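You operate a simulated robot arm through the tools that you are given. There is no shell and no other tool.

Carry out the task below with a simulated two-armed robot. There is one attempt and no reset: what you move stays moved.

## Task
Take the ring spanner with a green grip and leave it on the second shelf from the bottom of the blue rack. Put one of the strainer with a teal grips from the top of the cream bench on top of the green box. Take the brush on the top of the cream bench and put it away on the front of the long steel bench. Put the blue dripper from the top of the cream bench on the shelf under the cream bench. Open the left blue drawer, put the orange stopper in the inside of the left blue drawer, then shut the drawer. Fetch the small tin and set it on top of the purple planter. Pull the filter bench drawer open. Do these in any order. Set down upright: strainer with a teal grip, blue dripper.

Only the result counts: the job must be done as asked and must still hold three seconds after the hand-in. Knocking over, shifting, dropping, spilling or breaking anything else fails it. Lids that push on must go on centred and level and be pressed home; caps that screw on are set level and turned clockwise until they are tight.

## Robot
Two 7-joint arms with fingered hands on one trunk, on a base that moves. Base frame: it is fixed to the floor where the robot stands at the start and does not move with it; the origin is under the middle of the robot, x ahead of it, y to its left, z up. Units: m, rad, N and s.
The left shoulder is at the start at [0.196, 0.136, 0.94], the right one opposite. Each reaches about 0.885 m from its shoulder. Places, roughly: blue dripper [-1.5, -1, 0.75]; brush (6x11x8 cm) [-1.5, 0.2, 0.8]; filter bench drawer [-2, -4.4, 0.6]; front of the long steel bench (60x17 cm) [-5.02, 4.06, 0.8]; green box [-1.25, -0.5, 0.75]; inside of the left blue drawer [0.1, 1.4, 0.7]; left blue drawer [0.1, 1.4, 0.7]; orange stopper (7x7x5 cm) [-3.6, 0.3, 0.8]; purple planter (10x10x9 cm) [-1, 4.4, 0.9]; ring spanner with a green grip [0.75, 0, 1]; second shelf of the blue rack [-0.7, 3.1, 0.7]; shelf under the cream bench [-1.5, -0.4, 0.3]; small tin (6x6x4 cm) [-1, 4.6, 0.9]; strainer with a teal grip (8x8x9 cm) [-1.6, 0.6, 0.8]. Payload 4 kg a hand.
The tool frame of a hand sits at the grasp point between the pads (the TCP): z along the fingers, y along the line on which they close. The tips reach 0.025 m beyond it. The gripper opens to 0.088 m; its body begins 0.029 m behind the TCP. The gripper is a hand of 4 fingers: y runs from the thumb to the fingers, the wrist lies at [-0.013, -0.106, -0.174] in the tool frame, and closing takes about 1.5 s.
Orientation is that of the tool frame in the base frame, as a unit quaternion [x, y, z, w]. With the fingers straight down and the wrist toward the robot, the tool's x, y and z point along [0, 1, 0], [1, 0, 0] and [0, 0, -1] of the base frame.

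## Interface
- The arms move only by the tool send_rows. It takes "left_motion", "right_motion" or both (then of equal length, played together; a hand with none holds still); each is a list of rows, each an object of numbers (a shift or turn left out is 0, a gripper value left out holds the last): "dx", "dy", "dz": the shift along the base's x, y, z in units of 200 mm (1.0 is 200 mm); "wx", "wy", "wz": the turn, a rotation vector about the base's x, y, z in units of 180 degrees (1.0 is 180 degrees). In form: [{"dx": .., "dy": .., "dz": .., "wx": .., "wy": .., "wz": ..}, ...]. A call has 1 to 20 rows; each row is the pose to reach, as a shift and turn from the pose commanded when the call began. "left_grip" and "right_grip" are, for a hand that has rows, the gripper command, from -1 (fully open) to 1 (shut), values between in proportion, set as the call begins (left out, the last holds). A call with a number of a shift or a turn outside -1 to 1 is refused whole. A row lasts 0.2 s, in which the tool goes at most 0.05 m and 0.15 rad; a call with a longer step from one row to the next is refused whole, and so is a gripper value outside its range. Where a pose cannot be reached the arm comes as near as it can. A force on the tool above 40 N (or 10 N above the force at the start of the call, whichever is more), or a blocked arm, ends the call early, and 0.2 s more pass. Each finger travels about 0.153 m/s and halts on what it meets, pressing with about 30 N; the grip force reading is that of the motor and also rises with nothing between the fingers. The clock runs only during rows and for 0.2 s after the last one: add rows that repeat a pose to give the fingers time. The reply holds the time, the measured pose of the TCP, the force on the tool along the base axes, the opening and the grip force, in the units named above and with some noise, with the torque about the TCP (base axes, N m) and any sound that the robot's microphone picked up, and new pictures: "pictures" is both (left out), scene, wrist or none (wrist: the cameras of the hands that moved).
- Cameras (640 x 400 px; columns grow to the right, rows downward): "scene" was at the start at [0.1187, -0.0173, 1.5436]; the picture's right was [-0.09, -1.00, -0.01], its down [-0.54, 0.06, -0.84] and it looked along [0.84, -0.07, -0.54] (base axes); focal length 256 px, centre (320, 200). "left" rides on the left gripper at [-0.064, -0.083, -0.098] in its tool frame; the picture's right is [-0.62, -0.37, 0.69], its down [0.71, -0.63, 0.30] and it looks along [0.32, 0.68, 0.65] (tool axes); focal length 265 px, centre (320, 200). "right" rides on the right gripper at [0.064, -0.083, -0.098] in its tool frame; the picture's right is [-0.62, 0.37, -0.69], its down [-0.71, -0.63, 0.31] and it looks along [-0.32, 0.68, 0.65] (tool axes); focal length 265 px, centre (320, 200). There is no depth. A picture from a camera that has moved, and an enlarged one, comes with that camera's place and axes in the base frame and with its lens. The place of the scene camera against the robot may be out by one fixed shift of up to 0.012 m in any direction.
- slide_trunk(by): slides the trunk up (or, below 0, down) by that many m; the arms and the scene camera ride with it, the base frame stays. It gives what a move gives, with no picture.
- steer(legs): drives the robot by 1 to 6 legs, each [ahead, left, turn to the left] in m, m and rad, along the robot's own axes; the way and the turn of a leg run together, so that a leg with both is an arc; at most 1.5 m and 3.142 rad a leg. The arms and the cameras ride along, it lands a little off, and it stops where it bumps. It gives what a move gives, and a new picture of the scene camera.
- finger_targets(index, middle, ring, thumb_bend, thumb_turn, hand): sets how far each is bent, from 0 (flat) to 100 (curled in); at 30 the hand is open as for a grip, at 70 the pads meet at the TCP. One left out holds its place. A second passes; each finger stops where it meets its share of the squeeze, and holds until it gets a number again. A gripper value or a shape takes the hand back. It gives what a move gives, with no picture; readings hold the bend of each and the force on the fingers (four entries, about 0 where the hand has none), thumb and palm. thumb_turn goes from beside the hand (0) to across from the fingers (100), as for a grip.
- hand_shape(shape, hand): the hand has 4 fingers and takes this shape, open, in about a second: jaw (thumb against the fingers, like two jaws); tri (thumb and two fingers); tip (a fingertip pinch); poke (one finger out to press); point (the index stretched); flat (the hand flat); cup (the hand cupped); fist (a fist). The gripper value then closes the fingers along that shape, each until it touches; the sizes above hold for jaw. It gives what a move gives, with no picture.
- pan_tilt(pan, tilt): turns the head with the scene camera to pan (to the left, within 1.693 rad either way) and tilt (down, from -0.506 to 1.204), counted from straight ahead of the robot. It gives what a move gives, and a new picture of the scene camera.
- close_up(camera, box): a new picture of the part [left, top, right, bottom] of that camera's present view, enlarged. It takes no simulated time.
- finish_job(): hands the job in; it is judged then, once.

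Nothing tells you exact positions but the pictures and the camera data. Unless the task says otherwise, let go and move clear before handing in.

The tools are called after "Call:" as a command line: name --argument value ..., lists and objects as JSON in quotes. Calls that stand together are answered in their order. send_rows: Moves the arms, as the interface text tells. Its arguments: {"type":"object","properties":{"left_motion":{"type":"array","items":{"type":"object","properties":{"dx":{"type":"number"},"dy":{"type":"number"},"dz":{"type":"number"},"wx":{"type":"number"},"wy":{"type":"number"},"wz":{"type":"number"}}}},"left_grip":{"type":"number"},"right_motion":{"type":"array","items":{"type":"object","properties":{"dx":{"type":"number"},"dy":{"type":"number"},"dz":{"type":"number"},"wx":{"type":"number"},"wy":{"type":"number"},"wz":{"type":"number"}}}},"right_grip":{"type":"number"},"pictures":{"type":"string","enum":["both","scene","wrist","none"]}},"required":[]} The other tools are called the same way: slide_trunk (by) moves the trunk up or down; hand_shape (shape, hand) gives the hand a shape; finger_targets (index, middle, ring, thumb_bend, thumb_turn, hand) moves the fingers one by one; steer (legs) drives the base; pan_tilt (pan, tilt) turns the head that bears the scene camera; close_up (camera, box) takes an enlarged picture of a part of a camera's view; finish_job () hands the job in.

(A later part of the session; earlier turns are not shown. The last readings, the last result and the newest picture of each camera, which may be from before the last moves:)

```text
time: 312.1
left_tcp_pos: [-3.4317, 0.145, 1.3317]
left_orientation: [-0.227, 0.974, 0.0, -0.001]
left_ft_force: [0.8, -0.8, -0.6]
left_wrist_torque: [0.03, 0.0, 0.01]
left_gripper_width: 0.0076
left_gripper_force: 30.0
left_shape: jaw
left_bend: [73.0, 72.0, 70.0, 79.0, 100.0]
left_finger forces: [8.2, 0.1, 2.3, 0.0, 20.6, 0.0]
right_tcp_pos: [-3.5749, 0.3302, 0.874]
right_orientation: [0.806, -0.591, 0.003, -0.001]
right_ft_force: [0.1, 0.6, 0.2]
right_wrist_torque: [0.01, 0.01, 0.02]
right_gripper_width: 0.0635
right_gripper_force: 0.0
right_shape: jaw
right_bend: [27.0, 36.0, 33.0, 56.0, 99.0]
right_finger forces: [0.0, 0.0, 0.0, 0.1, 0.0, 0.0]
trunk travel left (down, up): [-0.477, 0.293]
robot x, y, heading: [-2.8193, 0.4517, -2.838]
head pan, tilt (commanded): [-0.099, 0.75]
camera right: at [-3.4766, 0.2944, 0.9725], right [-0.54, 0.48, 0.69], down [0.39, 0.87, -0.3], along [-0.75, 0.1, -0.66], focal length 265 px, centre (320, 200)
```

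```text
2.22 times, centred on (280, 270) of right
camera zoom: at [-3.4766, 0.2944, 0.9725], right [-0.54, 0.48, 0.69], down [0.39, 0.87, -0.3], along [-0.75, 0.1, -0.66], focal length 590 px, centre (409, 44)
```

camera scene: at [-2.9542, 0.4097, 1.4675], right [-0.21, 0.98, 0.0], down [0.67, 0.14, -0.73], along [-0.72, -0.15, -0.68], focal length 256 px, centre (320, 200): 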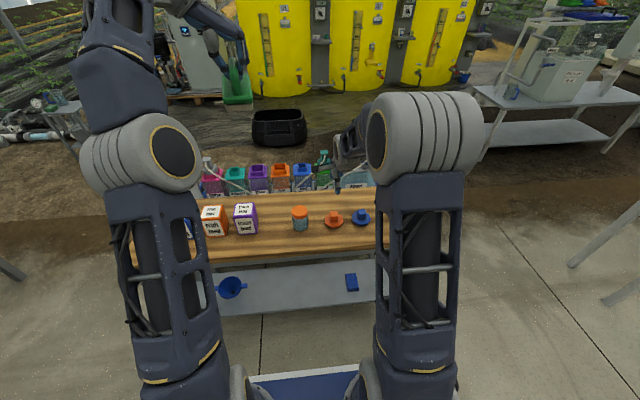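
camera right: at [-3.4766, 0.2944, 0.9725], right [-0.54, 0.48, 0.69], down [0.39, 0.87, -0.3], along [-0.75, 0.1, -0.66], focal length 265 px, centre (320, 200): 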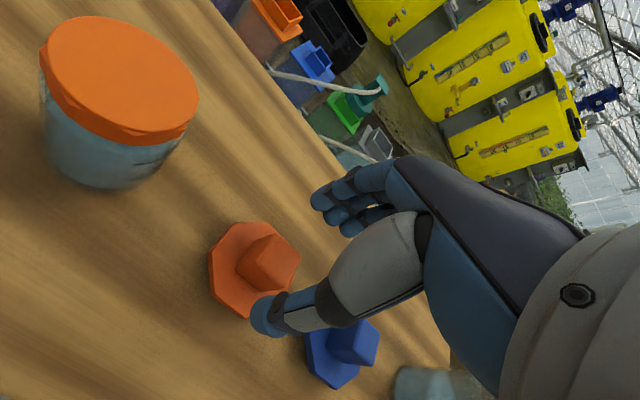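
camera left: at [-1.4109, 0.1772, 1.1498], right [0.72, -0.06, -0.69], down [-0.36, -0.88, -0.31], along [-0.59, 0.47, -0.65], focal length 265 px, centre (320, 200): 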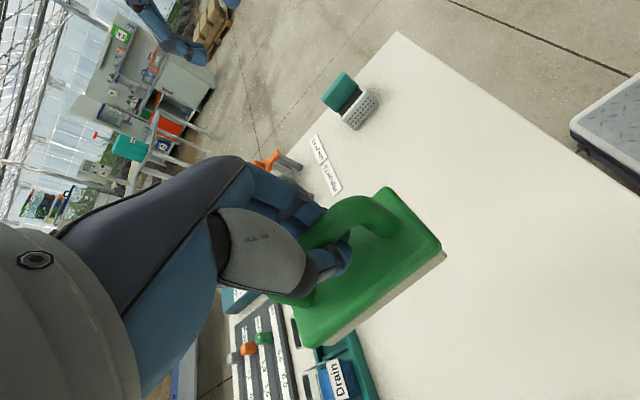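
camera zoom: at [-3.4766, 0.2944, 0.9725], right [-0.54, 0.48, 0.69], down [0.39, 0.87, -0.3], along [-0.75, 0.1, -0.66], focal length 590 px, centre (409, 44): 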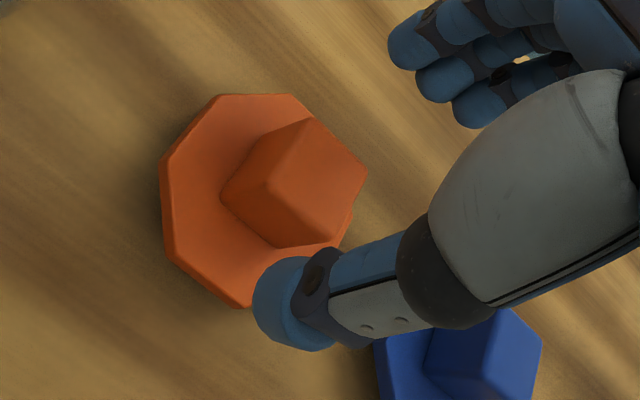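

Call:
send_rows --right_motion '[{"dz": -0.07}, {"dz": -0.14}, {"dz": -0.19}, {"dz": -0.21}, {"dz": -0.21}]' --pictures "none"

Call:
send_rows --right_motion '[{"dz": 0}, {"dz": 0}, {"dz": 0}, {"dz": 0}, {"dz": 0}, {"dz": 0}, {"dz": 0}]' --right_grip 1 --pictures "wrist"

```text
time: 313.3
left_tcp_pos: [-3.4312, 0.1428, 1.3317]
left_orientation: [-0.228, 0.974, -0.001, 0.0]
left_ft_force: [1.0, -0.2, -1.4]
left_wrist_torque: [-0.02, -0.03, 0.03]
left_gripper_width: 0.0076
left_gripper_force: 29.9
left_shape: jaw
left_bend: [73.0, 72.0, 70.0, 79.0, 100.0]
left_finger forces: [8.2, 0.1, 2.3, 0.0, 20.6, 0.0]
right_tcp_pos: [-3.575, 0.3293, 0.8313]
right_orientation: [0.807, -0.591, 0.003, -0.001]
right_ft_force: [-0.8, -1.0, 0.2]
right_wrist_torque: [0.02, -0.02, 0.0]
right_gripper_width: 0.0636
right_gripper_force: 0.0
right_shape: jaw
right_bend: [27.0, 36.0, 33.0, 56.0, 99.0]
right_finger forces: [0.1, 0.0, 0.1, 0.0, 0.1, 0.1]
trunk travel left (down, up): [-0.477, 0.293]
robot x, y, heading: [-2.8154, 0.4519, -2.834]
head pan, tilt (commanded): [-0.099, 0.75]
```

```text
time: 314.9
left_tcp_pos: [-3.4323, 0.1442, 1.3322]
left_orientation: [-0.228, 0.974, 0.0, 0.0]
left_ft_force: [0.3, -0.2, -1.4]
left_wrist_torque: [0.03, -0.02, 0.01]
left_gripper_width: 0.0075
left_gripper_force: 30.4
left_shape: jaw
left_bend: [73.0, 72.0, 70.0, 79.0, 100.0]
left_finger forces: [8.3, 0.1, 2.3, 0.1, 20.6, 0.0]
right_tcp_pos: [-3.5751, 0.3306, 0.8311]
right_orientation: [0.807, -0.591, 0.003, -0.002]
right_ft_force: [-0.2, -1.0, -0.3]
right_wrist_torque: [0.01, -0.02, -0.02]
right_gripper_width: 0.0222
right_gripper_force: 30.0
right_shape: jaw
right_bend: [74.0, 55.0, 72.0, 75.0, 100.0]
right_finger forces: [16.8, 9.1, 1.2, 0.0, 26.6, 0.0]
trunk travel left (down, up): [-0.477, 0.293]
robot x, y, heading: [-2.8156, 0.4509, -2.833]
head pan, tilt (commanded): [-0.099, 0.75]
camera right: at [-3.4763, 0.294, 0.9297], right [-0.54, 0.48, 0.69], down [0.39, 0.87, -0.3], along [-0.75, 0.1, -0.66], focal length 265 px, centre (320, 200)
```

right: 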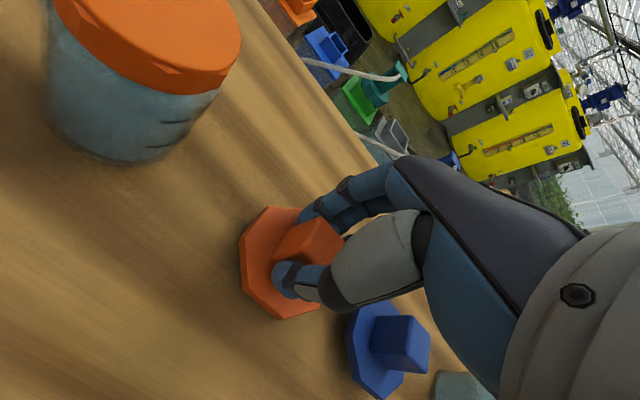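

Knob gripped (22 mm). Lifting the stopper.

Call:
send_rows --right_motion '[{"dz": 0.05}, {"dz": 0.15}, {"dz": 0.3}, {"dz": 0.5}, {"dz": 0.7}, {"dz": 0.9}, {"dz": 1.0}, {"dz": 1.0}]'

```text
time: 316.7
left_tcp_pos: [-3.4316, 0.1444, 1.3321]
left_orientation: [-0.227, 0.974, 0.0, 0.001]
left_ft_force: [0.1, -0.3, -2.4]
left_wrist_torque: [-0.01, 0.0, 0.0]
left_gripper_width: 0.008
left_gripper_force: 30.4
left_shape: jaw
left_bend: [73.0, 72.0, 70.0, 79.0, 100.0]
left_finger forces: [8.2, 0.1, 2.3, 0.0, 20.6, 0.0]
right_tcp_pos: [-3.5753, 0.3313, 1.032]
right_orientation: [0.806, -0.591, 0.003, -0.001]
right_ft_force: [-0.4, -0.3, -0.3]
right_wrist_torque: [0.0, -0.01, -0.01]
right_gripper_width: 0.0224
right_gripper_force: 29.9
right_shape: jaw
right_bend: [74.0, 55.0, 72.0, 75.0, 100.0]
right_finger forces: [17.0, 9.1, 1.1, 0.0, 26.7, 0.0]
trunk travel left (down, up): [-0.477, 0.293]
robot x, y, heading: [-2.8213, 0.452, -2.832]
head pan, tilt (commanded): [-0.099, 0.75]
camera scene: at [-2.9543, 0.4097, 1.4675], right [-0.21, 0.98, 0.0], down [0.67, 0.14, -0.73], along [-0.72, -0.15, -0.68], focal length 256 px, centre (320, 200)
camera right: at [-3.4763, 0.2954, 1.1314], right [-0.54, 0.48, 0.69], down [0.39, 0.87, -0.3], along [-0.75, 0.1, -0.66], focal length 265 px, centre (320, 200)
```

scene: 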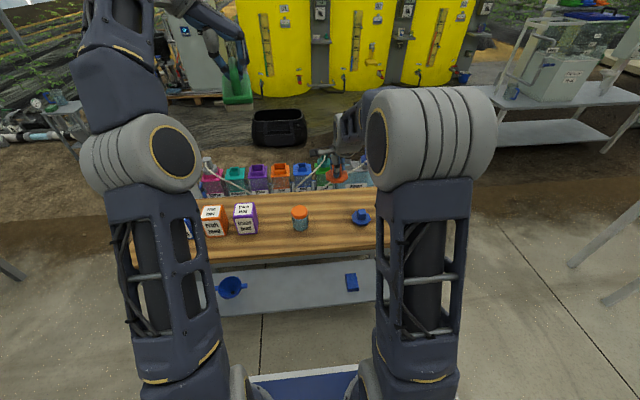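
right: 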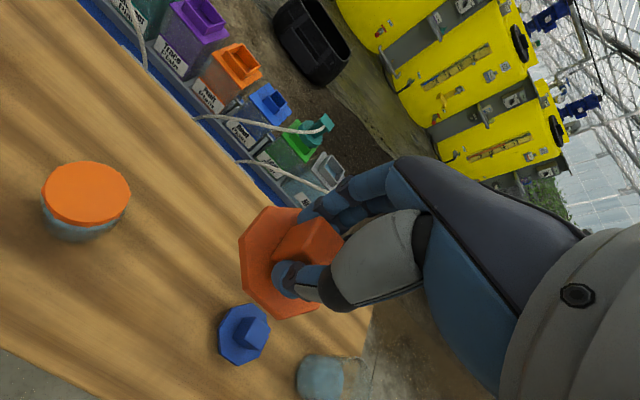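

Stopper lifted. Now raise it, strafe right away from the table, turn right to face along the aisle toward the steel counter.

Call:
send_rows --right_motion '[{"dz": 0.2}, {"dz": 0.4}, {"dz": 0.6}, {"dz": 0.75}, {"dz": 0.75}]' --pictures "none"

Call:
steer --legs '[[0, -0.5, 0], [0, 0, -1.56], [0, -0.35, 0]]'

Call:
pan_tilt --pan 0.3 --tilt 0.35

```text
time: 317.9
left_tcp_pos: [-3.4317, 0.145, 1.3322]
left_orientation: [-0.228, 0.974, 0.0, 0.0]
left_ft_force: [0.0, 0.1, -0.5]
left_wrist_torque: [0.02, -0.05, -0.05]
left_gripper_width: 0.0074
left_gripper_force: 30.2
left_shape: jaw
left_bend: [73.0, 72.0, 70.0, 79.0, 100.0]
left_finger forces: [8.2, 0.0, 2.3, 0.1, 20.5, 0.0]
right_tcp_pos: [-3.5769, 0.3299, 1.1824]
right_orientation: [0.807, -0.591, 0.003, -0.001]
right_ft_force: [0.8, 0.3, 0.2]
right_wrist_torque: [-0.01, -0.04, 0.03]
right_gripper_width: 0.0221
right_gripper_force: 29.7
right_shape: jaw
right_bend: [74.0, 55.0, 72.0, 75.0, 100.0]
right_finger forces: [17.0, 9.0, 0.9, 0.1, 26.6, 0.1]
trunk travel left (down, up): [-0.477, 0.293]
robot x, y, heading: [-2.8208, 0.4556, -2.833]
head pan, tilt (commanded): [-0.099, 0.75]
```

```text
time: 326.5
left_tcp_pos: [-2.9557, 1.6413, 1.3317]
left_orientation: [0.518, 0.855, 0.0, 0.0]
left_ft_force: [-0.9, -0.4, -0.9]
left_wrist_torque: [-0.04, -0.02, 0.02]
left_gripper_width: 0.0075
left_gripper_force: 29.5
left_shape: jaw
left_bend: [73.0, 72.0, 70.0, 79.0, 100.0]
left_finger forces: [8.1, 0.0, 2.2, 0.0, 20.6, 0.0]
right_tcp_pos: [-2.7731, 1.7907, 1.1824]
right_orientation: [-0.164, 0.986, -0.003, -0.002]
right_ft_force: [-0.6, 0.5, -0.7]
right_wrist_torque: [0.0, 0.02, 0.02]
right_gripper_width: 0.0219
right_gripper_force: 30.2
right_shape: jaw
right_bend: [74.0, 55.0, 72.0, 75.0, 100.0]
right_finger forces: [17.0, 8.9, 1.1, 0.0, 26.2, 0.0]
trunk travel left (down, up): [-0.477, 0.293]
robot x, y, heading: [-2.6345, 1.0346, 1.904]
head pan, tilt (commanded): [-0.099, 0.75]
camera scene: at [-2.6701, 1.1668, 1.4675], right [0.97, 0.23, 0.0], down [0.16, -0.66, -0.73], along [-0.17, 0.71, -0.68], focal length 256 px, centre (320, 200)
```

scene: 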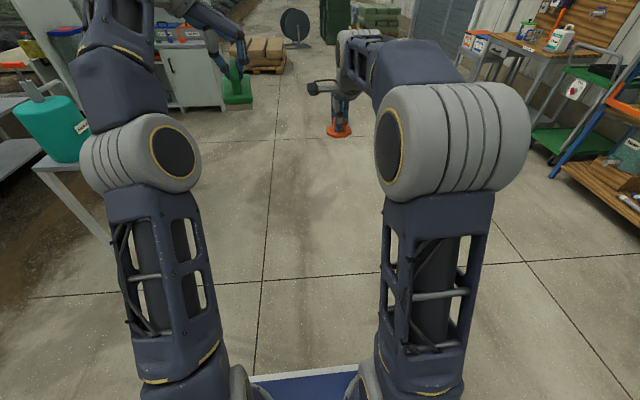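

```text
time: 327.4
left_tcp_pos: [-2.9553, 1.6411, 1.3322]
left_orientation: [0.518, 0.856, 0.0, 0.0]
left_ft_force: [0.0, -0.3, -1.7]
left_wrist_torque: [-0.03, 0.01, 0.02]
left_gripper_width: 0.0076
left_gripper_force: 30.5
left_shape: jaw
left_bend: [73.0, 72.0, 70.0, 79.0, 100.0]
left_finger forces: [8.1, 0.1, 2.2, 0.1, 20.6, 0.0]
right_tcp_pos: [-2.7724, 1.7913, 1.1823]
right_orientation: [-0.164, 0.986, -0.003, -0.001]
right_ft_force: [-0.7, 1.4, -0.2]
right_wrist_torque: [-0.01, -0.02, 0.03]
right_gripper_width: 0.0219
right_gripper_force: 30.0
right_shape: jaw
right_bend: [74.0, 55.0, 72.0, 75.0, 100.0]
right_finger forces: [17.0, 8.9, 1.0, 0.1, 26.2, 0.0]
trunk travel left (down, up): [-0.477, 0.293]
robot x, y, heading: [-2.6347, 1.0308, 1.905]
head pan, tilt (commanded): [0.3, 0.351]
camera scene: at [-2.706, 1.1612, 1.5031], right [0.81, 0.59, 0.0], down [0.2, -0.28, -0.94], along [-0.56, 0.76, -0.34], focal length 256 px, centre (320, 200)
```

scene: 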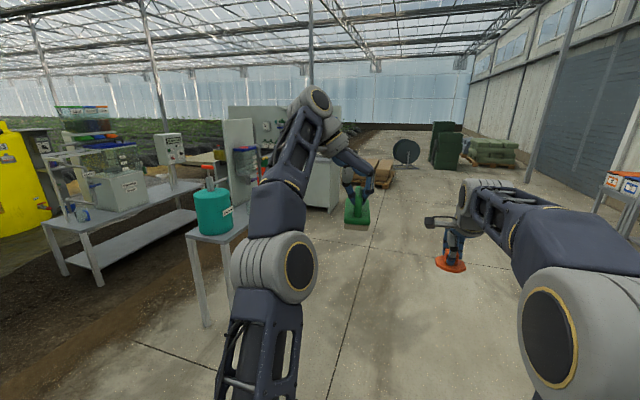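

Clear path ahead. Driving forward along the aisle toward the steel counter.

Call:
steer --legs '[[1.2, 0, -0.01], [1.0, 0, -0.01]]'

Call:
pan_tilt --pan 0.5 --tilt 0.4

```text
time: 338.2
left_tcp_pos: [-3.6346, 3.722, 1.3325]
left_orientation: [0.523, 0.852, 0.0, 0.0]
left_ft_force: [-0.6, 0.3, -1.0]
left_wrist_torque: [-0.01, -0.02, -0.03]
left_gripper_width: 0.0072
left_gripper_force: 29.3
left_shape: jaw
left_bend: [73.0, 72.0, 70.0, 79.0, 100.0]
left_finger forces: [7.9, 0.1, 2.2, 0.0, 20.7, 0.0]
right_tcp_pos: [-3.4501, 3.8701, 1.1815]
right_orientation: [-0.159, 0.987, -0.003, -0.003]
right_ft_force: [0.0, -0.7, -1.3]
right_wrist_torque: [0.0, 0.01, 0.0]
right_gripper_width: 0.022
right_gripper_force: 30.2
right_shape: jaw
right_bend: [74.0, 55.0, 72.0, 75.0, 100.0]
right_finger forces: [17.0, 8.9, 1.0, 0.1, 26.2, 0.0]
trunk travel left (down, up): [-0.477, 0.293]
robot x, y, heading: [-3.3195, 3.1137, 1.891]
head pan, tilt (commanded): [0.3, 0.351]
camera scene: at [-3.3911, 3.2393, 1.5031], right [0.81, 0.58, 0.0], down [0.2, -0.28, -0.94], along [-0.55, 0.76, -0.34], focal length 256 px, centre (320, 200)
```

scene: 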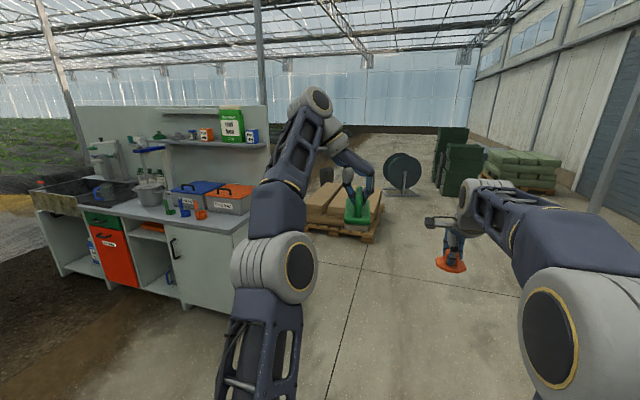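

```text
time: 338.9
left_tcp_pos: [-3.6332, 3.7236, 1.333]
left_orientation: [0.523, 0.853, 0.0, 0.0]
left_ft_force: [0.3, -1.0, -1.0]
left_wrist_torque: [0.0, -0.02, 0.02]
left_gripper_width: 0.0076
left_gripper_force: 30.1
left_shape: jaw
left_bend: [73.0, 72.0, 70.0, 79.0, 100.0]
left_finger forces: [8.0, 0.1, 2.1, 0.1, 20.7, 0.0]
right_tcp_pos: [-3.4494, 3.8692, 1.1824]
right_orientation: [-0.158, 0.987, -0.003, -0.001]
right_ft_force: [-0.7, 0.5, -1.2]
right_wrist_torque: [-0.01, 0.04, -0.03]
right_gripper_width: 0.0221
right_gripper_force: 30.1
right_shape: jaw
right_bend: [74.0, 55.0, 72.0, 75.0, 100.0]
right_finger forces: [17.0, 8.9, 1.0, 0.0, 26.2, 0.0]
trunk travel left (down, up): [-0.477, 0.293]
robot x, y, heading: [-3.3218, 3.1148, 1.889]
head pan, tilt (commanded): [0.499, 0.4]
camera scene: at [-3.4046, 3.2267, 1.4986], right [0.68, 0.73, 0.0], down [0.28, -0.27, -0.92], along [-0.67, 0.63, -0.39], focal length 256 px, centre (320, 200)
```

scene: 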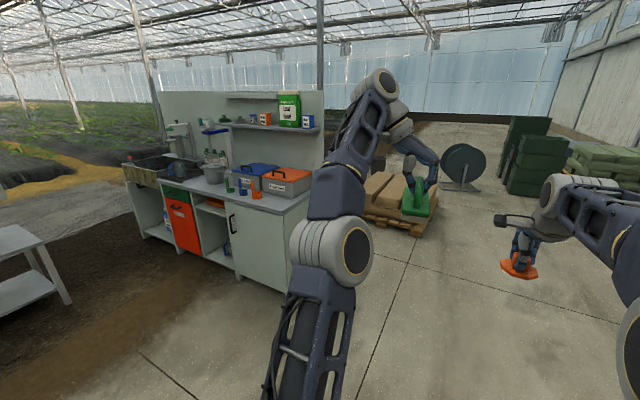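

Call:
close_up --camera "scene" --box '[110, 80, 330, 300]'

```text
1.82 times, centred on (220, 190) of scene
camera zoom: at [-3.4046, 3.2267, 1.4986], right [0.68, 0.73, 0.0], down [0.28, -0.27, -0.92], along [-0.67, 0.63, -0.39], focal length 466 px, centre (502, 218)
```

zoom: 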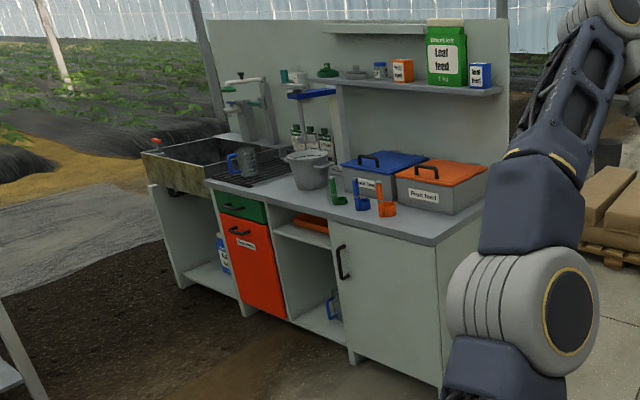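

The sink counter's front strip has three small nozzles around its middle; the right part of the strip looks free. I'll move in front of it.

Call:
steer --legs '[[0, 0.95, 0], [0.35, 0, 0]]'

Call:
pan_tilt --pan 0.0 --tilt 0.6

```text
time: 342.8
left_tcp_pos: [-4.361, 3.477, 1.3322]
left_orientation: [0.475, 0.88, 0.0, 0.0]
left_ft_force: [-0.5, -0.8, -0.1]
left_wrist_torque: [0.0, 0.01, 0.0]
left_gripper_width: 0.0068
left_gripper_force: 29.4
left_shape: jaw
left_bend: [73.0, 72.0, 70.0, 80.0, 100.0]
left_finger forces: [2.1, 0.1, 1.2, 0.0, 1.3, 0.1]
right_tcp_pos: [-4.1933, 3.6443, 1.182]
right_orientation: [-0.212, 0.977, -0.004, 0.0]
right_ft_force: [0.3, -0.7, -0.3]
right_wrist_torque: [-0.02, 0.02, -0.03]
right_gripper_width: 0.0221
right_gripper_force: 29.8
right_shape: jaw
right_bend: [74.0, 55.0, 72.0, 75.0, 100.0]
right_finger forces: [17.0, 9.0, 1.1, 0.0, 26.2, 0.0]
trunk travel left (down, up): [-0.477, 0.293]
robot x, y, heading: [-3.9835, 2.9056, 1.998]
head pan, tilt (commanded): [0.499, 0.4]
stopped in leg 1: the robot was blocked; the commanded pose is now the measured one
camera scene: at [-4.0781, 3.0099, 1.4986], right [0.6, 0.8, 0.0], down [0.31, -0.23, -0.92], along [-0.74, 0.55, -0.39], focal length 256 px, centre (320, 200)
```

scene: 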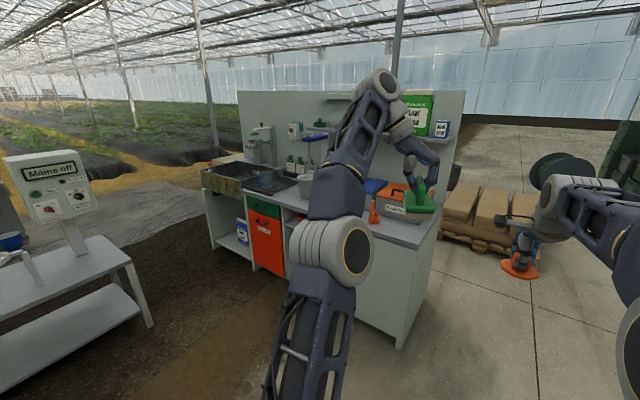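

```text
time: 343.7
left_tcp_pos: [-4.3603, 3.477, 1.3318]
left_orientation: [0.475, 0.88, 0.0, 0.0]
left_ft_force: [-0.5, -0.1, -0.8]
left_wrist_torque: [-0.02, 0.01, -0.01]
left_gripper_width: 0.007
left_gripper_force: 29.5
left_shape: jaw
left_bend: [73.0, 72.0, 70.0, 80.0, 100.0]
left_finger forces: [2.2, 0.1, 1.1, 0.0, 1.3, 0.0]
right_tcp_pos: [-4.1927, 3.6442, 1.181]
right_orientation: [-0.213, 0.977, -0.004, -0.002]
right_ft_force: [0.2, 0.0, -0.8]
right_wrist_torque: [-0.02, -0.01, -0.04]
right_gripper_width: 0.0221
right_gripper_force: 30.1
right_shape: jaw
right_bend: [74.0, 55.0, 72.0, 75.0, 100.0]
right_finger forces: [17.0, 8.8, 1.1, 0.0, 26.1, 0.0]
trunk travel left (down, up): [-0.477, 0.293]
robot x, y, heading: [-3.9817, 2.9061, 2.005]
head pan, tilt (commanded): [0.0, 0.6]
camera scene: at [-4.0409, 3.0348, 1.4804], right [0.91, 0.42, 0.0], down [0.24, -0.51, -0.83], along [-0.35, 0.75, -0.56], focal length 256 px, centre (320, 200)
```

scene: 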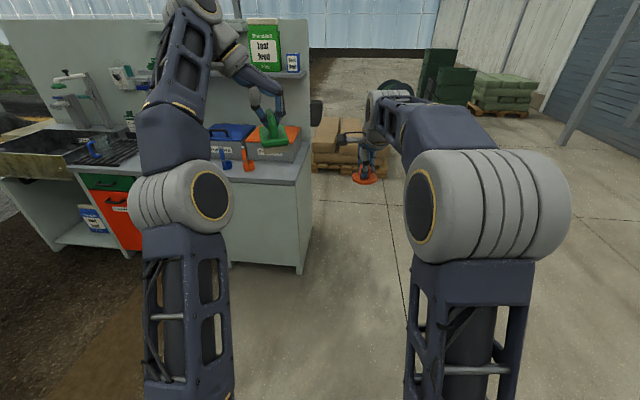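

The robot bumped something at its rear-left (likely the teal-pot table). Let me look left to check before moving away.

Call:
pan_tilt --pan 1.69 --tilt 0.6

```text
time: 345.4
left_tcp_pos: [-4.3608, 3.4773, 1.3303]
left_orientation: [0.475, 0.88, 0.001, -0.001]
left_ft_force: [-0.4, 0.6, 0.3]
left_wrist_torque: [-0.01, 0.0, -0.03]
left_gripper_width: 0.0069
left_gripper_force: 29.7
left_shape: jaw
left_bend: [73.0, 72.0, 70.0, 80.0, 100.0]
left_finger forces: [2.1, 0.1, 1.1, 0.0, 1.3, 0.0]
right_tcp_pos: [-4.1934, 3.6443, 1.1811]
right_orientation: [-0.212, 0.977, -0.004, 0.0]
right_ft_force: [0.4, 0.5, -0.1]
right_wrist_torque: [0.02, -0.03, 0.0]
right_gripper_width: 0.0221
right_gripper_force: 29.8
right_shape: jaw
right_bend: [74.0, 55.0, 72.0, 75.0, 100.0]
right_finger forces: [16.9, 8.8, 1.0, 0.0, 26.2, 0.0]
trunk travel left (down, up): [-0.477, 0.293]
robot x, y, heading: [-3.9807, 2.9064, 2.0]
head pan, tilt (commanded): [1.689, 0.6]
camera scene: at [-4.0792, 2.9084, 1.4804], right [-0.52, 0.85, 0.0], down [0.48, 0.3, -0.83], along [-0.7, -0.43, -0.56], focal length 256 px, centre (320, 200)
```

scene: 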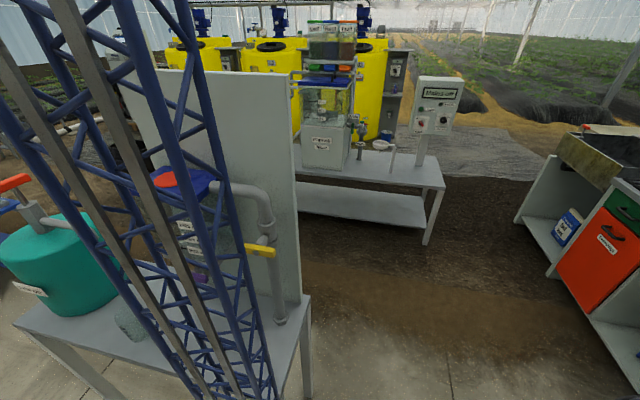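

The pot and panel are still standing. I'll move right a little to clear the table, go forward past it, straighten up, then approach the counter.

Call:
steer --legs '[[0, -0.12, 0], [0.4, 0, -0.115]]'

Call:
pan_tilt --pan 1.6 --tilt 0.7

Call:
pan_tilt --pan 0.2 --tilt 0.6

```text
time: 348.8
left_tcp_pos: [-4.3322, 3.9456, 1.3316]
left_orientation: [0.525, 0.851, 0.0, 0.0]
left_ft_force: [-0.1, 0.1, -1.0]
left_wrist_torque: [0.0, 0.01, 0.02]
left_gripper_width: 0.0067
left_gripper_force: 30.1
left_shape: jaw
left_bend: [73.0, 72.0, 70.0, 80.0, 100.0]
left_finger forces: [2.1, 0.0, 1.1, 0.1, 1.4, 0.0]
right_tcp_pos: [-4.148, 4.0927, 1.1824]
right_orientation: [-0.157, 0.988, -0.004, -0.001]
right_ft_force: [0.5, -0.8, -0.2]
right_wrist_torque: [-0.02, 0.04, 0.03]
right_gripper_width: 0.0221
right_gripper_force: 29.9
right_shape: jaw
right_bend: [74.0, 55.0, 72.0, 75.0, 100.0]
right_finger forces: [17.0, 8.9, 1.1, 0.0, 26.1, 0.0]
trunk travel left (down, up): [-0.477, 0.293]
robot x, y, heading: [-4.0239, 3.3369, 1.884]
head pan, tilt (commanded): [1.689, 0.6]
camera scene: at [-4.1168, 3.3492, 1.4804], right [-0.42, 0.91, 0.0], down [0.51, 0.24, -0.83], along [-0.75, -0.35, -0.56], focal length 256 px, centre (320, 200)
```

scene: 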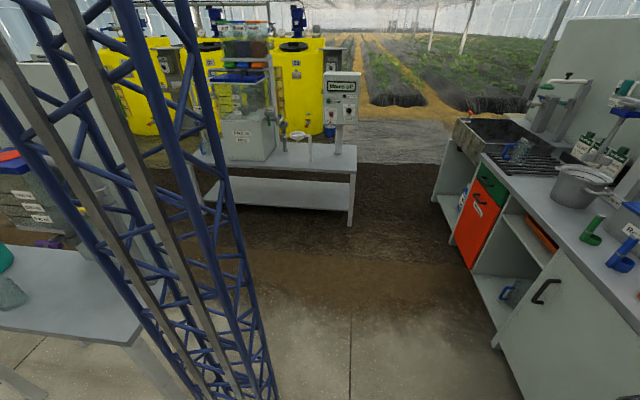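

```text
time: 349.5
left_tcp_pos: [-4.3324, 3.9461, 1.3315]
left_orientation: [0.525, 0.851, 0.0, -0.001]
left_ft_force: [0.1, 0.8, -1.7]
left_wrist_torque: [-0.05, -0.03, -0.03]
left_gripper_width: 0.0067
left_gripper_force: 30.4
left_shape: jaw
left_bend: [73.0, 72.0, 70.0, 80.0, 100.0]
left_finger forces: [2.2, 0.1, 1.1, 0.1, 1.2, 0.1]
right_tcp_pos: [-4.1465, 4.0925, 1.1805]
right_orientation: [-0.157, 0.988, -0.004, -0.001]
right_ft_force: [-0.2, 0.0, -0.3]
right_wrist_torque: [0.02, -0.03, 0.02]
right_gripper_width: 0.0218
right_gripper_force: 29.5
right_shape: jaw
right_bend: [74.0, 55.0, 72.0, 75.0, 100.0]
right_finger forces: [17.1, 8.9, 1.0, 0.0, 26.2, 0.1]
trunk travel left (down, up): [-0.477, 0.293]
robot x, y, heading: [-4.0187, 3.3316, 1.889]
head pan, tilt (commanded): [1.6, 0.7]
camera scene: at [-4.1166, 3.3575, 1.4718], right [-0.34, 0.94, 0.0], down [0.61, 0.22, -0.77], along [-0.72, -0.26, -0.64], focal length 256 px, centre (320, 200)
```

scene: 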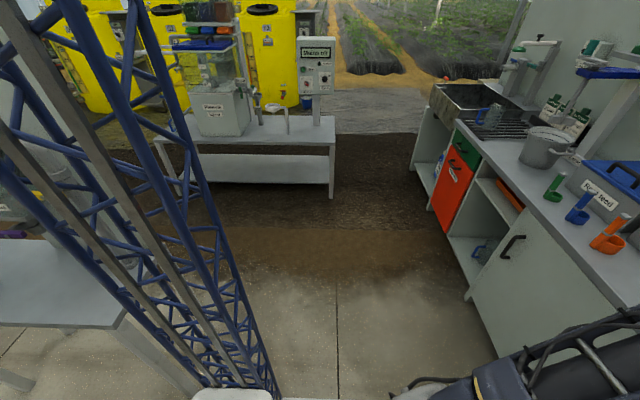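

```text
time: 351.0
left_tcp_pos: [-4.3332, 3.9467, 1.3318]
left_orientation: [0.524, 0.852, 0.0, 0.0]
left_ft_force: [-0.4, -0.1, -0.9]
left_wrist_torque: [0.03, 0.01, 0.0]
left_gripper_width: 0.0068
left_gripper_force: 29.6
left_shape: jaw
left_bend: [73.0, 72.0, 70.0, 80.0, 100.0]
left_finger forces: [2.1, 0.0, 1.1, 0.0, 1.4, 0.1]
right_tcp_pos: [-4.1469, 4.092, 1.1816]
right_orientation: [-0.157, 0.988, -0.004, -0.001]
right_ft_force: [0.1, -0.4, -1.0]
right_wrist_torque: [0.0, 0.01, 0.02]
right_gripper_width: 0.0219
right_gripper_force: 30.3
right_shape: jaw
right_bend: [74.0, 55.0, 72.0, 75.0, 100.0]
right_finger forces: [17.0, 8.9, 1.0, 0.1, 26.1, 0.0]
trunk travel left (down, up): [-0.477, 0.293]
robot x, y, heading: [-4.0192, 3.3358, 1.892]
head pan, tilt (commanded): [0.201, 0.6]
camera scene: at [-4.0805, 3.4632, 1.4804], right [0.87, 0.5, 0.0], down [0.28, -0.49, -0.82], along [-0.41, 0.72, -0.57], focal length 256 px, centre (320, 200)
```

scene: 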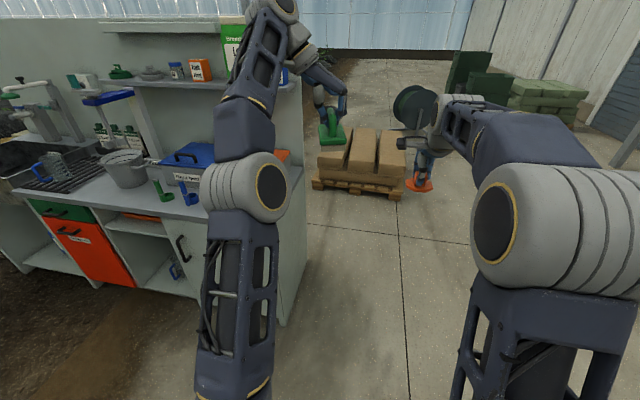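

Call:
steer --legs '[[0.15, 0, 0], [0, 0.4, 0]]'

Call:
pan_tilt --pan 0.0 --tilt 0.7

```text
time: 354.5
left_tcp_pos: [-4.7518, 3.9714, 1.3322]
left_orientation: [0.528, 0.849, 0.0, 0.0]
left_ft_force: [0.4, -0.3, -0.4]
left_wrist_torque: [-0.01, -0.01, 0.0]
left_gripper_width: 0.0065
left_gripper_force: 30.4
left_shape: jaw
left_bend: [73.0, 72.0, 70.0, 80.0, 100.0]
left_finger forces: [2.2, 0.1, 1.0, 0.0, 1.5, 0.0]
right_tcp_pos: [-4.5644, 4.1162, 1.1814]
right_orientation: [-0.153, 0.988, -0.004, -0.002]
right_ft_force: [-0.5, -0.3, -0.1]
right_wrist_torque: [0.0, 0.02, -0.02]
right_gripper_width: 0.0223
right_gripper_force: 29.8
right_shape: jaw
right_bend: [74.0, 55.0, 72.0, 75.0, 100.0]
right_finger forces: [17.0, 8.9, 1.0, 0.0, 26.1, 0.0]
trunk travel left (down, up): [-0.477, 0.293]
robot x, y, heading: [-4.448, 3.3583, 1.878]
head pan, tilt (commanded): [0.201, 0.6]
camera scene: at [-4.5035, 3.4863, 1.4804], right [0.87, 0.49, 0.0], down [0.28, -0.49, -0.82], along [-0.4, 0.72, -0.57], focal length 256 px, centre (320, 200)
```

scene: 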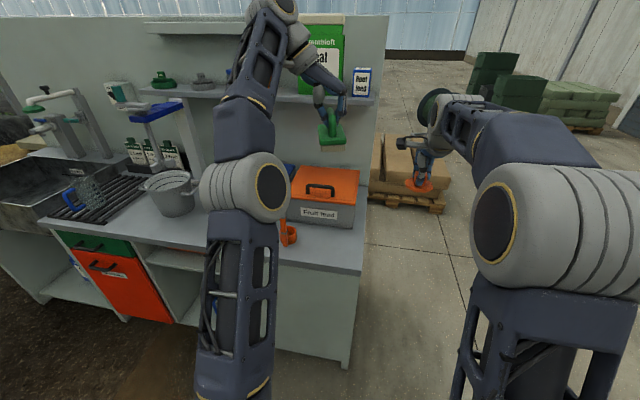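

```text
time: 355.2
left_tcp_pos: [-4.7513, 3.9706, 1.3317]
left_orientation: [0.528, 0.849, 0.0, 0.0]
left_ft_force: [-0.2, -0.4, -1.2]
left_wrist_torque: [0.02, -0.01, -0.01]
left_gripper_width: 0.0071
left_gripper_force: 30.1
left_shape: jaw
left_bend: [73.0, 72.0, 70.0, 80.0, 100.0]
left_finger forces: [2.2, 0.0, 1.1, 0.0, 1.5, 0.1]
right_tcp_pos: [-4.5655, 4.1155, 1.1812]
right_orientation: [-0.152, 0.988, -0.004, -0.001]
right_ft_force: [-0.2, 0.3, -0.3]
right_wrist_torque: [0.05, 0.0, -0.01]
right_gripper_width: 0.0222
right_gripper_force: 30.2
right_shape: jaw
right_bend: [74.0, 55.0, 72.0, 75.0, 100.0]
right_finger forces: [17.0, 8.9, 1.0, 0.0, 26.2, 0.1]
trunk travel left (down, up): [-0.477, 0.293]
robot x, y, heading: [-4.4425, 3.358, 1.883]
head pan, tilt (commanded): [0.0, 0.7]
camera scene: at [-4.4863, 3.4901, 1.4718], right [0.95, 0.3, 0.0], down [0.2, -0.61, -0.77], along [-0.23, 0.73, -0.64], focal length 256 px, centre (320, 200)
```

scene: 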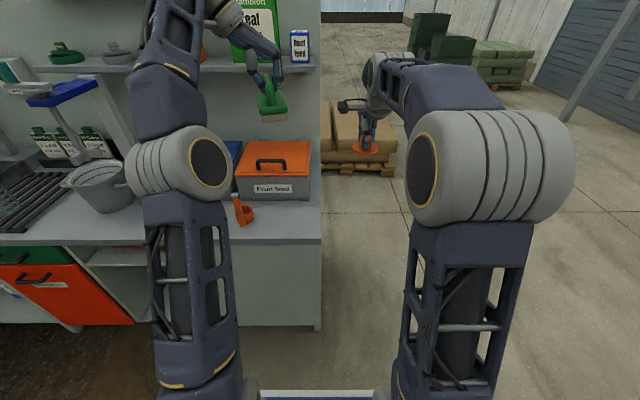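

I'm squarely in front of the counter's right end. Free spot on the front strip: between the orange nozzle and the right end, about [-4.836, 4.116]. Moving slightly closer, then bringing the brush over it.

Call:
steer --legs '[[0.13, 0, 0]]'

Call:
send_rows --left_motion '[{"dx": -0.05, "dy": 0.01, "dz": -0.1}, {"dx": -0.1, "dy": 0.02, "dz": -0.25}, {"dx": -0.15, "dy": 0.04, "dz": -0.4}, {"dx": -0.2, "dy": 0.06, "dz": -0.55}, {"dx": -0.22, "dy": 0.08, "dz": -0.7}, {"dx": -0.22, "dy": 0.1, "dz": -0.85}, {"dx": -0.22, "dy": 0.1, "dz": -1.0}, {"dx": -0.22, "dy": 0.1, "dz": -1.0}]'

```text
time: 356.5
left_tcp_pos: [-4.7911, 4.0988, 1.3326]
left_orientation: [0.529, 0.849, 0.0, 0.0]
left_ft_force: [-0.2, 1.5, -0.3]
left_wrist_torque: [-0.03, -0.02, -0.01]
left_gripper_width: 0.0068
left_gripper_force: 30.3
left_shape: jaw
left_bend: [73.0, 72.0, 70.0, 80.0, 100.0]
left_finger forces: [2.1, 0.0, 1.0, 0.1, 1.4, 0.0]
right_tcp_pos: [-4.6041, 4.2428, 1.1808]
right_orientation: [-0.151, 0.989, -0.004, -0.001]
right_ft_force: [0.4, 0.7, -0.9]
right_wrist_torque: [0.03, 0.01, 0.03]
right_gripper_width: 0.0222
right_gripper_force: 30.3
right_shape: jaw
right_bend: [74.0, 55.0, 72.0, 75.0, 100.0]
right_finger forces: [17.0, 9.0, 1.1, 0.0, 26.2, 0.0]
trunk travel left (down, up): [-0.477, 0.293]
robot x, y, heading: [-4.4882, 3.4842, 1.881]
head pan, tilt (commanded): [0.0, 0.7]
camera scene: at [-4.5263, 3.6162, 1.4718], right [0.95, 0.3, 0.0], down [0.2, -0.61, -0.76], along [-0.23, 0.73, -0.64], focal length 256 px, centre (320, 200)
```

scene: 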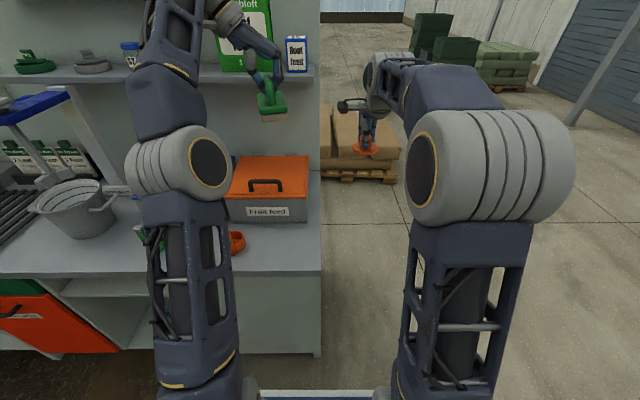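

```text
time: 358.3
left_tcp_pos: [-4.8363, 4.1183, 1.132]
left_orientation: [0.529, 0.848, 0.0, 0.0]
left_ft_force: [-0.1, 0.2, -0.5]
left_wrist_torque: [-0.02, 0.03, -0.01]
left_gripper_width: 0.0067
left_gripper_force: 29.7
left_shape: jaw
left_bend: [73.0, 72.0, 70.0, 80.0, 100.0]
left_finger forces: [1.9, 0.0, 0.8, 0.0, 1.5, 0.0]
right_tcp_pos: [-4.6044, 4.2426, 1.181]
right_orientation: [-0.152, 0.988, -0.003, -0.001]
right_ft_force: [0.8, 0.4, 0.7]
right_wrist_torque: [0.02, 0.02, -0.03]
right_gripper_width: 0.0223
right_gripper_force: 30.7
right_shape: jaw
right_bend: [74.0, 55.0, 72.0, 75.0, 100.0]
right_finger forces: [17.0, 9.0, 1.0, 0.1, 26.2, 0.1]
trunk travel left (down, up): [-0.477, 0.293]
robot x, y, heading: [-4.4863, 3.4825, 1.876]
head pan, tilt (commanded): [0.0, 0.7]
camera scene: at [-4.5263, 3.6162, 1.4718], right [0.95, 0.3, 0.0], down [0.2, -0.61, -0.76], along [-0.23, 0.73, -0.64], focal length 256 px, centre (320, 200)
camera left: at [-4.8832, 4.0226, 1.229], right [-0.06, -0.72, -0.69], down [-0.88, 0.36, -0.3], along [0.47, 0.59, -0.65], focal length 265 px, centre (320, 200)
```

scene: 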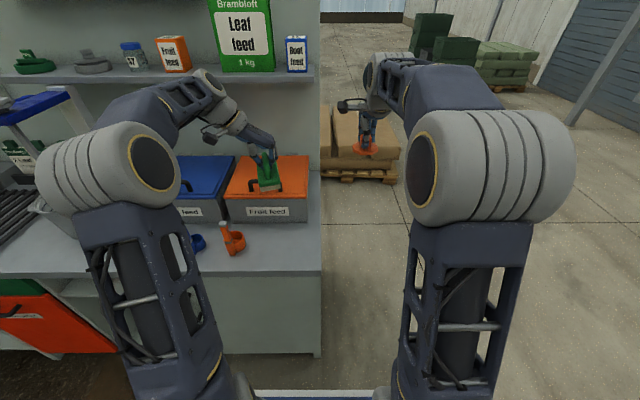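
left: 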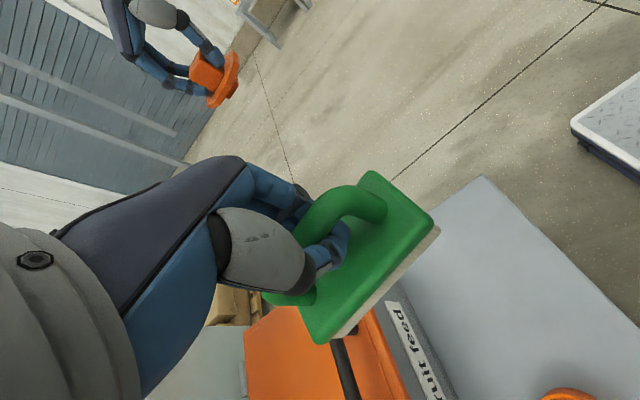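

The brush hovers over the free spot (≥7 cm clear of box and nozzle). Lowering.

Call:
send_rows --left_motion '[{"dz": -0.15}, {"dz": -0.3}, {"dz": -0.45}, {"dz": -0.6}, {"dz": -0.75}, {"dz": -0.9}, {"dz": -1.0}, {"dz": -1.0}]'

```text
time: 360.1
left_tcp_pos: [-4.8352, 4.1175, 0.9314]
left_orientation: [0.528, 0.849, 0.0, 0.0]
left_ft_force: [-0.3, 1.1, -1.8]
left_wrist_torque: [0.0, 0.0, -0.01]
left_gripper_width: 0.0066
left_gripper_force: 30.2
left_shape: jaw
left_bend: [73.0, 72.0, 70.0, 80.0, 100.0]
left_finger forces: [1.9, 0.0, 0.9, 0.0, 1.5, 0.0]
right_tcp_pos: [-4.6034, 4.2432, 1.1823]
right_orientation: [-0.151, 0.989, -0.004, -0.001]
right_ft_force: [-0.9, 0.3, 0.3]
right_wrist_torque: [-0.02, 0.01, -0.02]
right_gripper_width: 0.0221
right_gripper_force: 29.9
right_shape: jaw
right_bend: [74.0, 55.0, 72.0, 75.0, 100.0]
right_finger forces: [17.0, 9.0, 1.0, 0.1, 26.2, 0.0]
trunk travel left (down, up): [-0.477, 0.293]
robot x, y, heading: [-4.4841, 3.4811, 1.877]
head pan, tilt (commanded): [0.0, 0.7]
camera scene: at [-4.5262, 3.6162, 1.4718], right [0.95, 0.3, 0.0], down [0.2, -0.61, -0.76], along [-0.23, 0.73, -0.64], focal length 256 px, centre (320, 200)
camera left: at [-4.8819, 4.023, 1.0289], right [-0.06, -0.72, -0.69], down [-0.88, 0.36, -0.3], along [0.47, 0.59, -0.65], focal length 265 px, centre (320, 200)
```

scene: 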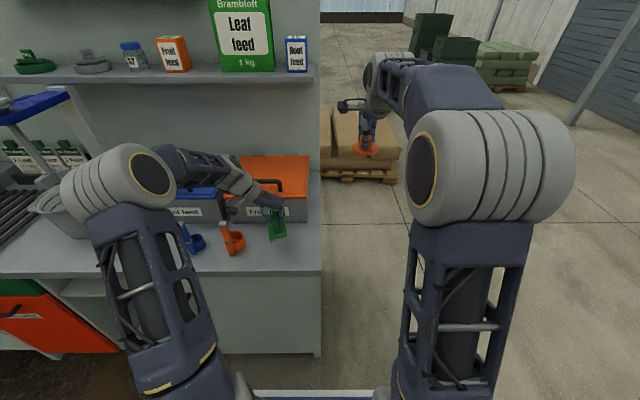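
left: 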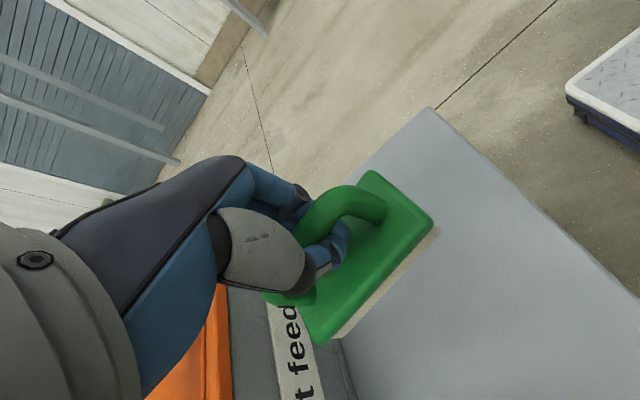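

Call:
send_rows --left_motion '[{"dz": -0.05}, {"dz": -0.1}, {"dz": -0.15}, {"dz": -0.2}, {"dz": -0.2}]' --pictures "none"

Call:
send_rows --left_motion '[{"dz": -0.02}, {"dz": -0.04}, {"dz": -0.06}, {"dz": -0.08}, {"dz": -0.1}, {"dz": -0.12}, {"dz": -0.14}]' --pictures "wrist"

```text
time: 361.3
left_tcp_pos: [-4.8354, 4.1179, 0.8923]
left_orientation: [0.529, 0.848, -0.001, 0.001]
left_ft_force: [-0.6, -0.3, -0.8]
left_wrist_torque: [0.0, -0.01, 0.01]
left_gripper_width: 0.0066
left_gripper_force: 29.9
left_shape: jaw
left_bend: [73.0, 72.0, 70.0, 80.0, 100.0]
left_finger forces: [1.8, 0.0, 0.9, 0.0, 1.5, 0.0]
right_tcp_pos: [-4.6039, 4.2429, 1.1816]
right_orientation: [-0.151, 0.989, -0.003, -0.001]
right_ft_force: [-0.6, -0.5, -0.7]
right_wrist_torque: [0.0, 0.0, 0.02]
right_gripper_width: 0.022
right_gripper_force: 30.1
right_shape: jaw
right_bend: [74.0, 55.0, 72.0, 75.0, 100.0]
right_finger forces: [17.0, 8.9, 1.0, 0.0, 26.2, 0.0]
trunk travel left (down, up): [-0.477, 0.293]
robot x, y, heading: [-4.4828, 3.4838, 1.88]
head pan, tilt (commanded): [0.0, 0.7]
```

```text
time: 362.9
left_tcp_pos: [-4.8348, 4.1173, 0.8648]
left_orientation: [0.528, 0.849, 0.001, 0.0]
left_ft_force: [-0.8, -0.4, -1.0]
left_wrist_torque: [-0.03, 0.0, 0.02]
left_gripper_width: 0.0066
left_gripper_force: 30.5
left_shape: jaw
left_bend: [73.0, 72.0, 70.0, 80.0, 100.0]
left_finger forces: [1.8, 0.1, 1.0, 0.0, 1.6, 0.0]
right_tcp_pos: [-4.6042, 4.2422, 1.1818]
right_orientation: [-0.151, 0.989, -0.004, -0.002]
right_ft_force: [0.3, -0.3, -0.4]
right_wrist_torque: [0.01, 0.0, -0.01]
right_gripper_width: 0.0221
right_gripper_force: 30.6
right_shape: jaw
right_bend: [74.0, 55.0, 72.0, 75.0, 100.0]
right_finger forces: [17.0, 9.1, 1.0, 0.0, 26.3, 0.0]
trunk travel left (down, up): [-0.477, 0.293]
robot x, y, heading: [-4.4841, 3.4818, 1.884]
head pan, tilt (commanded): [0.0, 0.7]
camera left: at [-4.8816, 4.0223, 0.9613], right [-0.06, -0.72, -0.69], down [-0.88, 0.36, -0.31], along [0.47, 0.59, -0.65], focal length 265 px, centre (320, 200)
```

left: 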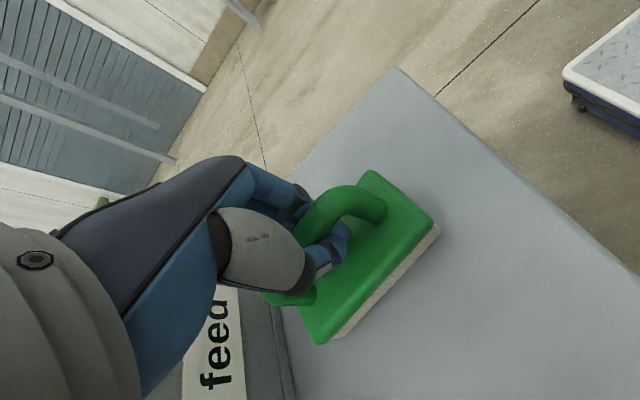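

Call:
send_rows --left_motion '[{"dz": -0.02}, {"dz": -0.04}, {"dz": -0.06}, {"dz": -0.08}, {"dz": -0.1}, {"dz": -0.12}, {"dz": -0.14}, {"dz": -0.16}]' --pictures "wrist"

```text
time: 364.1
left_tcp_pos: [-4.8317, 4.1205, 0.8511]
left_orientation: [0.529, 0.849, 0.005, 0.0]
left_ft_force: [1.0, -5.2, 19.8]
left_wrist_torque: [-0.11, -0.13, 0.02]
left_gripper_width: 0.0068
left_gripper_force: 30.4
left_shape: jaw
left_bend: [74.0, 72.0, 70.0, 80.0, 100.0]
left_finger forces: [0.0, 0.0, 0.0, 0.0, 3.9, 0.0]
right_tcp_pos: [-4.6025, 4.2422, 1.1813]
right_orientation: [-0.151, 0.988, -0.004, -0.002]
right_ft_force: [-0.4, -0.6, -0.3]
right_wrist_torque: [0.01, 0.0, -0.03]
right_gripper_width: 0.0221
right_gripper_force: 30.0
right_shape: jaw
right_bend: [74.0, 55.0, 72.0, 75.0, 100.0]
right_finger forces: [17.0, 9.0, 1.1, 0.0, 26.2, 0.0]
trunk travel left (down, up): [-0.477, 0.293]
robot x, y, heading: [-4.487, 3.4866, 1.88]
head pan, tilt (commanded): [0.0, 0.7]
stopped in row 5 (left hand): the force on the tool passed its limit at 44 N (the readings are from after the stop); the commanded pose is now the measured one
camera left: at [-4.879, 4.0244, 0.9481], right [-0.05, -0.71, -0.7], down [-0.88, 0.37, -0.31], along [0.48, 0.6, -0.65], focal length 265 px, centre (320, 200)
```

left: 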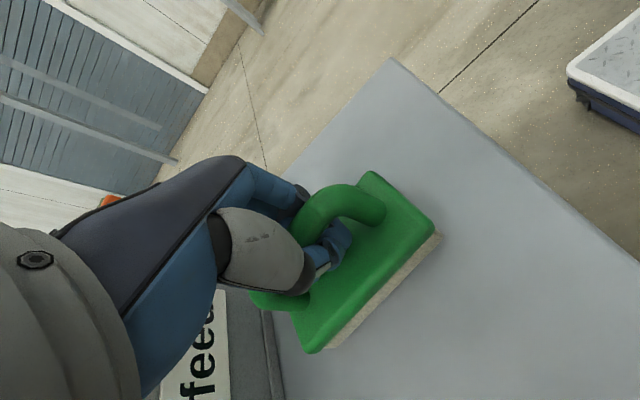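

Contact made. Relieve slightly and open.

Call:
send_rows --left_motion '[{"dz": 0.02}, {"dz": 0.02}, {"dz": 0.02}]' --pictures "none"

Call:
send_rows --left_motion '[{"dz": 0.0}, {"dz": 0.0}, {"dz": 0.0}, {"dz": 0.0}, {"dz": 0.0}, {"dz": 0.0}]' --left_grip -0.45 --pictures "wrist"

```text
time: 364.9
left_tcp_pos: [-4.8321, 4.1207, 0.8534]
left_orientation: [0.529, 0.849, 0.002, 0.001]
left_ft_force: [-0.5, -0.3, -0.3]
left_wrist_torque: [-0.01, -0.02, 0.01]
left_gripper_width: 0.006
left_gripper_force: 30.1
left_shape: jaw
left_bend: [73.0, 72.0, 70.0, 80.0, 100.0]
left_finger forces: [0.0, 0.0, 0.0, 0.0, 0.7, 0.0]
right_tcp_pos: [-4.603, 4.2434, 1.1804]
right_orientation: [-0.151, 0.989, -0.004, 0.0]
right_ft_force: [0.2, -0.5, -0.5]
right_wrist_torque: [-0.03, 0.0, -0.02]
right_gripper_width: 0.0223
right_gripper_force: 29.6
right_shape: jaw
right_bend: [74.0, 55.0, 72.0, 75.0, 100.0]
right_finger forces: [17.2, 9.0, 0.9, 0.0, 26.2, 0.1]
trunk travel left (down, up): [-0.477, 0.293]
robot x, y, heading: [-4.4843, 3.4892, 1.883]
head pan, tilt (commanded): [0.0, 0.7]
```

```text
time: 366.2
left_tcp_pos: [-4.8321, 4.1203, 0.8538]
left_orientation: [0.529, 0.849, 0.004, 0.001]
left_ft_force: [-0.2, -0.3, 0.1]
left_wrist_torque: [0.02, 0.03, 0.0]
left_gripper_width: 0.0636
left_gripper_force: 0.0
left_shape: jaw
left_bend: [27.0, 36.0, 33.0, 56.0, 99.0]
left_finger forces: [0.1, 0.1, 0.0, 0.0, 0.0, 0.0]
right_tcp_pos: [-4.604, 4.2428, 1.1807]
right_orientation: [-0.151, 0.988, -0.003, -0.001]
right_ft_force: [-1.1, -1.0, -1.2]
right_wrist_torque: [-0.01, -0.01, 0.02]
right_gripper_width: 0.0219
right_gripper_force: 29.9
right_shape: jaw
right_bend: [74.0, 55.0, 72.0, 75.0, 100.0]
right_finger forces: [17.0, 9.0, 1.0, 0.1, 26.3, 0.1]
trunk travel left (down, up): [-0.477, 0.293]
robot x, y, heading: [-4.4852, 3.4858, 1.878]
head pan, tilt (commanded): [0.0, 0.7]
camera left: at [-4.8794, 4.025, 0.9505], right [-0.06, -0.72, -0.7], down [-0.88, 0.37, -0.31], along [0.47, 0.59, -0.65], focal length 265 px, centre (320, 200)
```

left: 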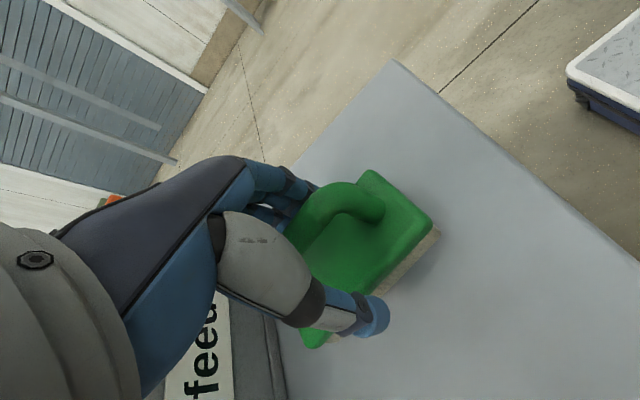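

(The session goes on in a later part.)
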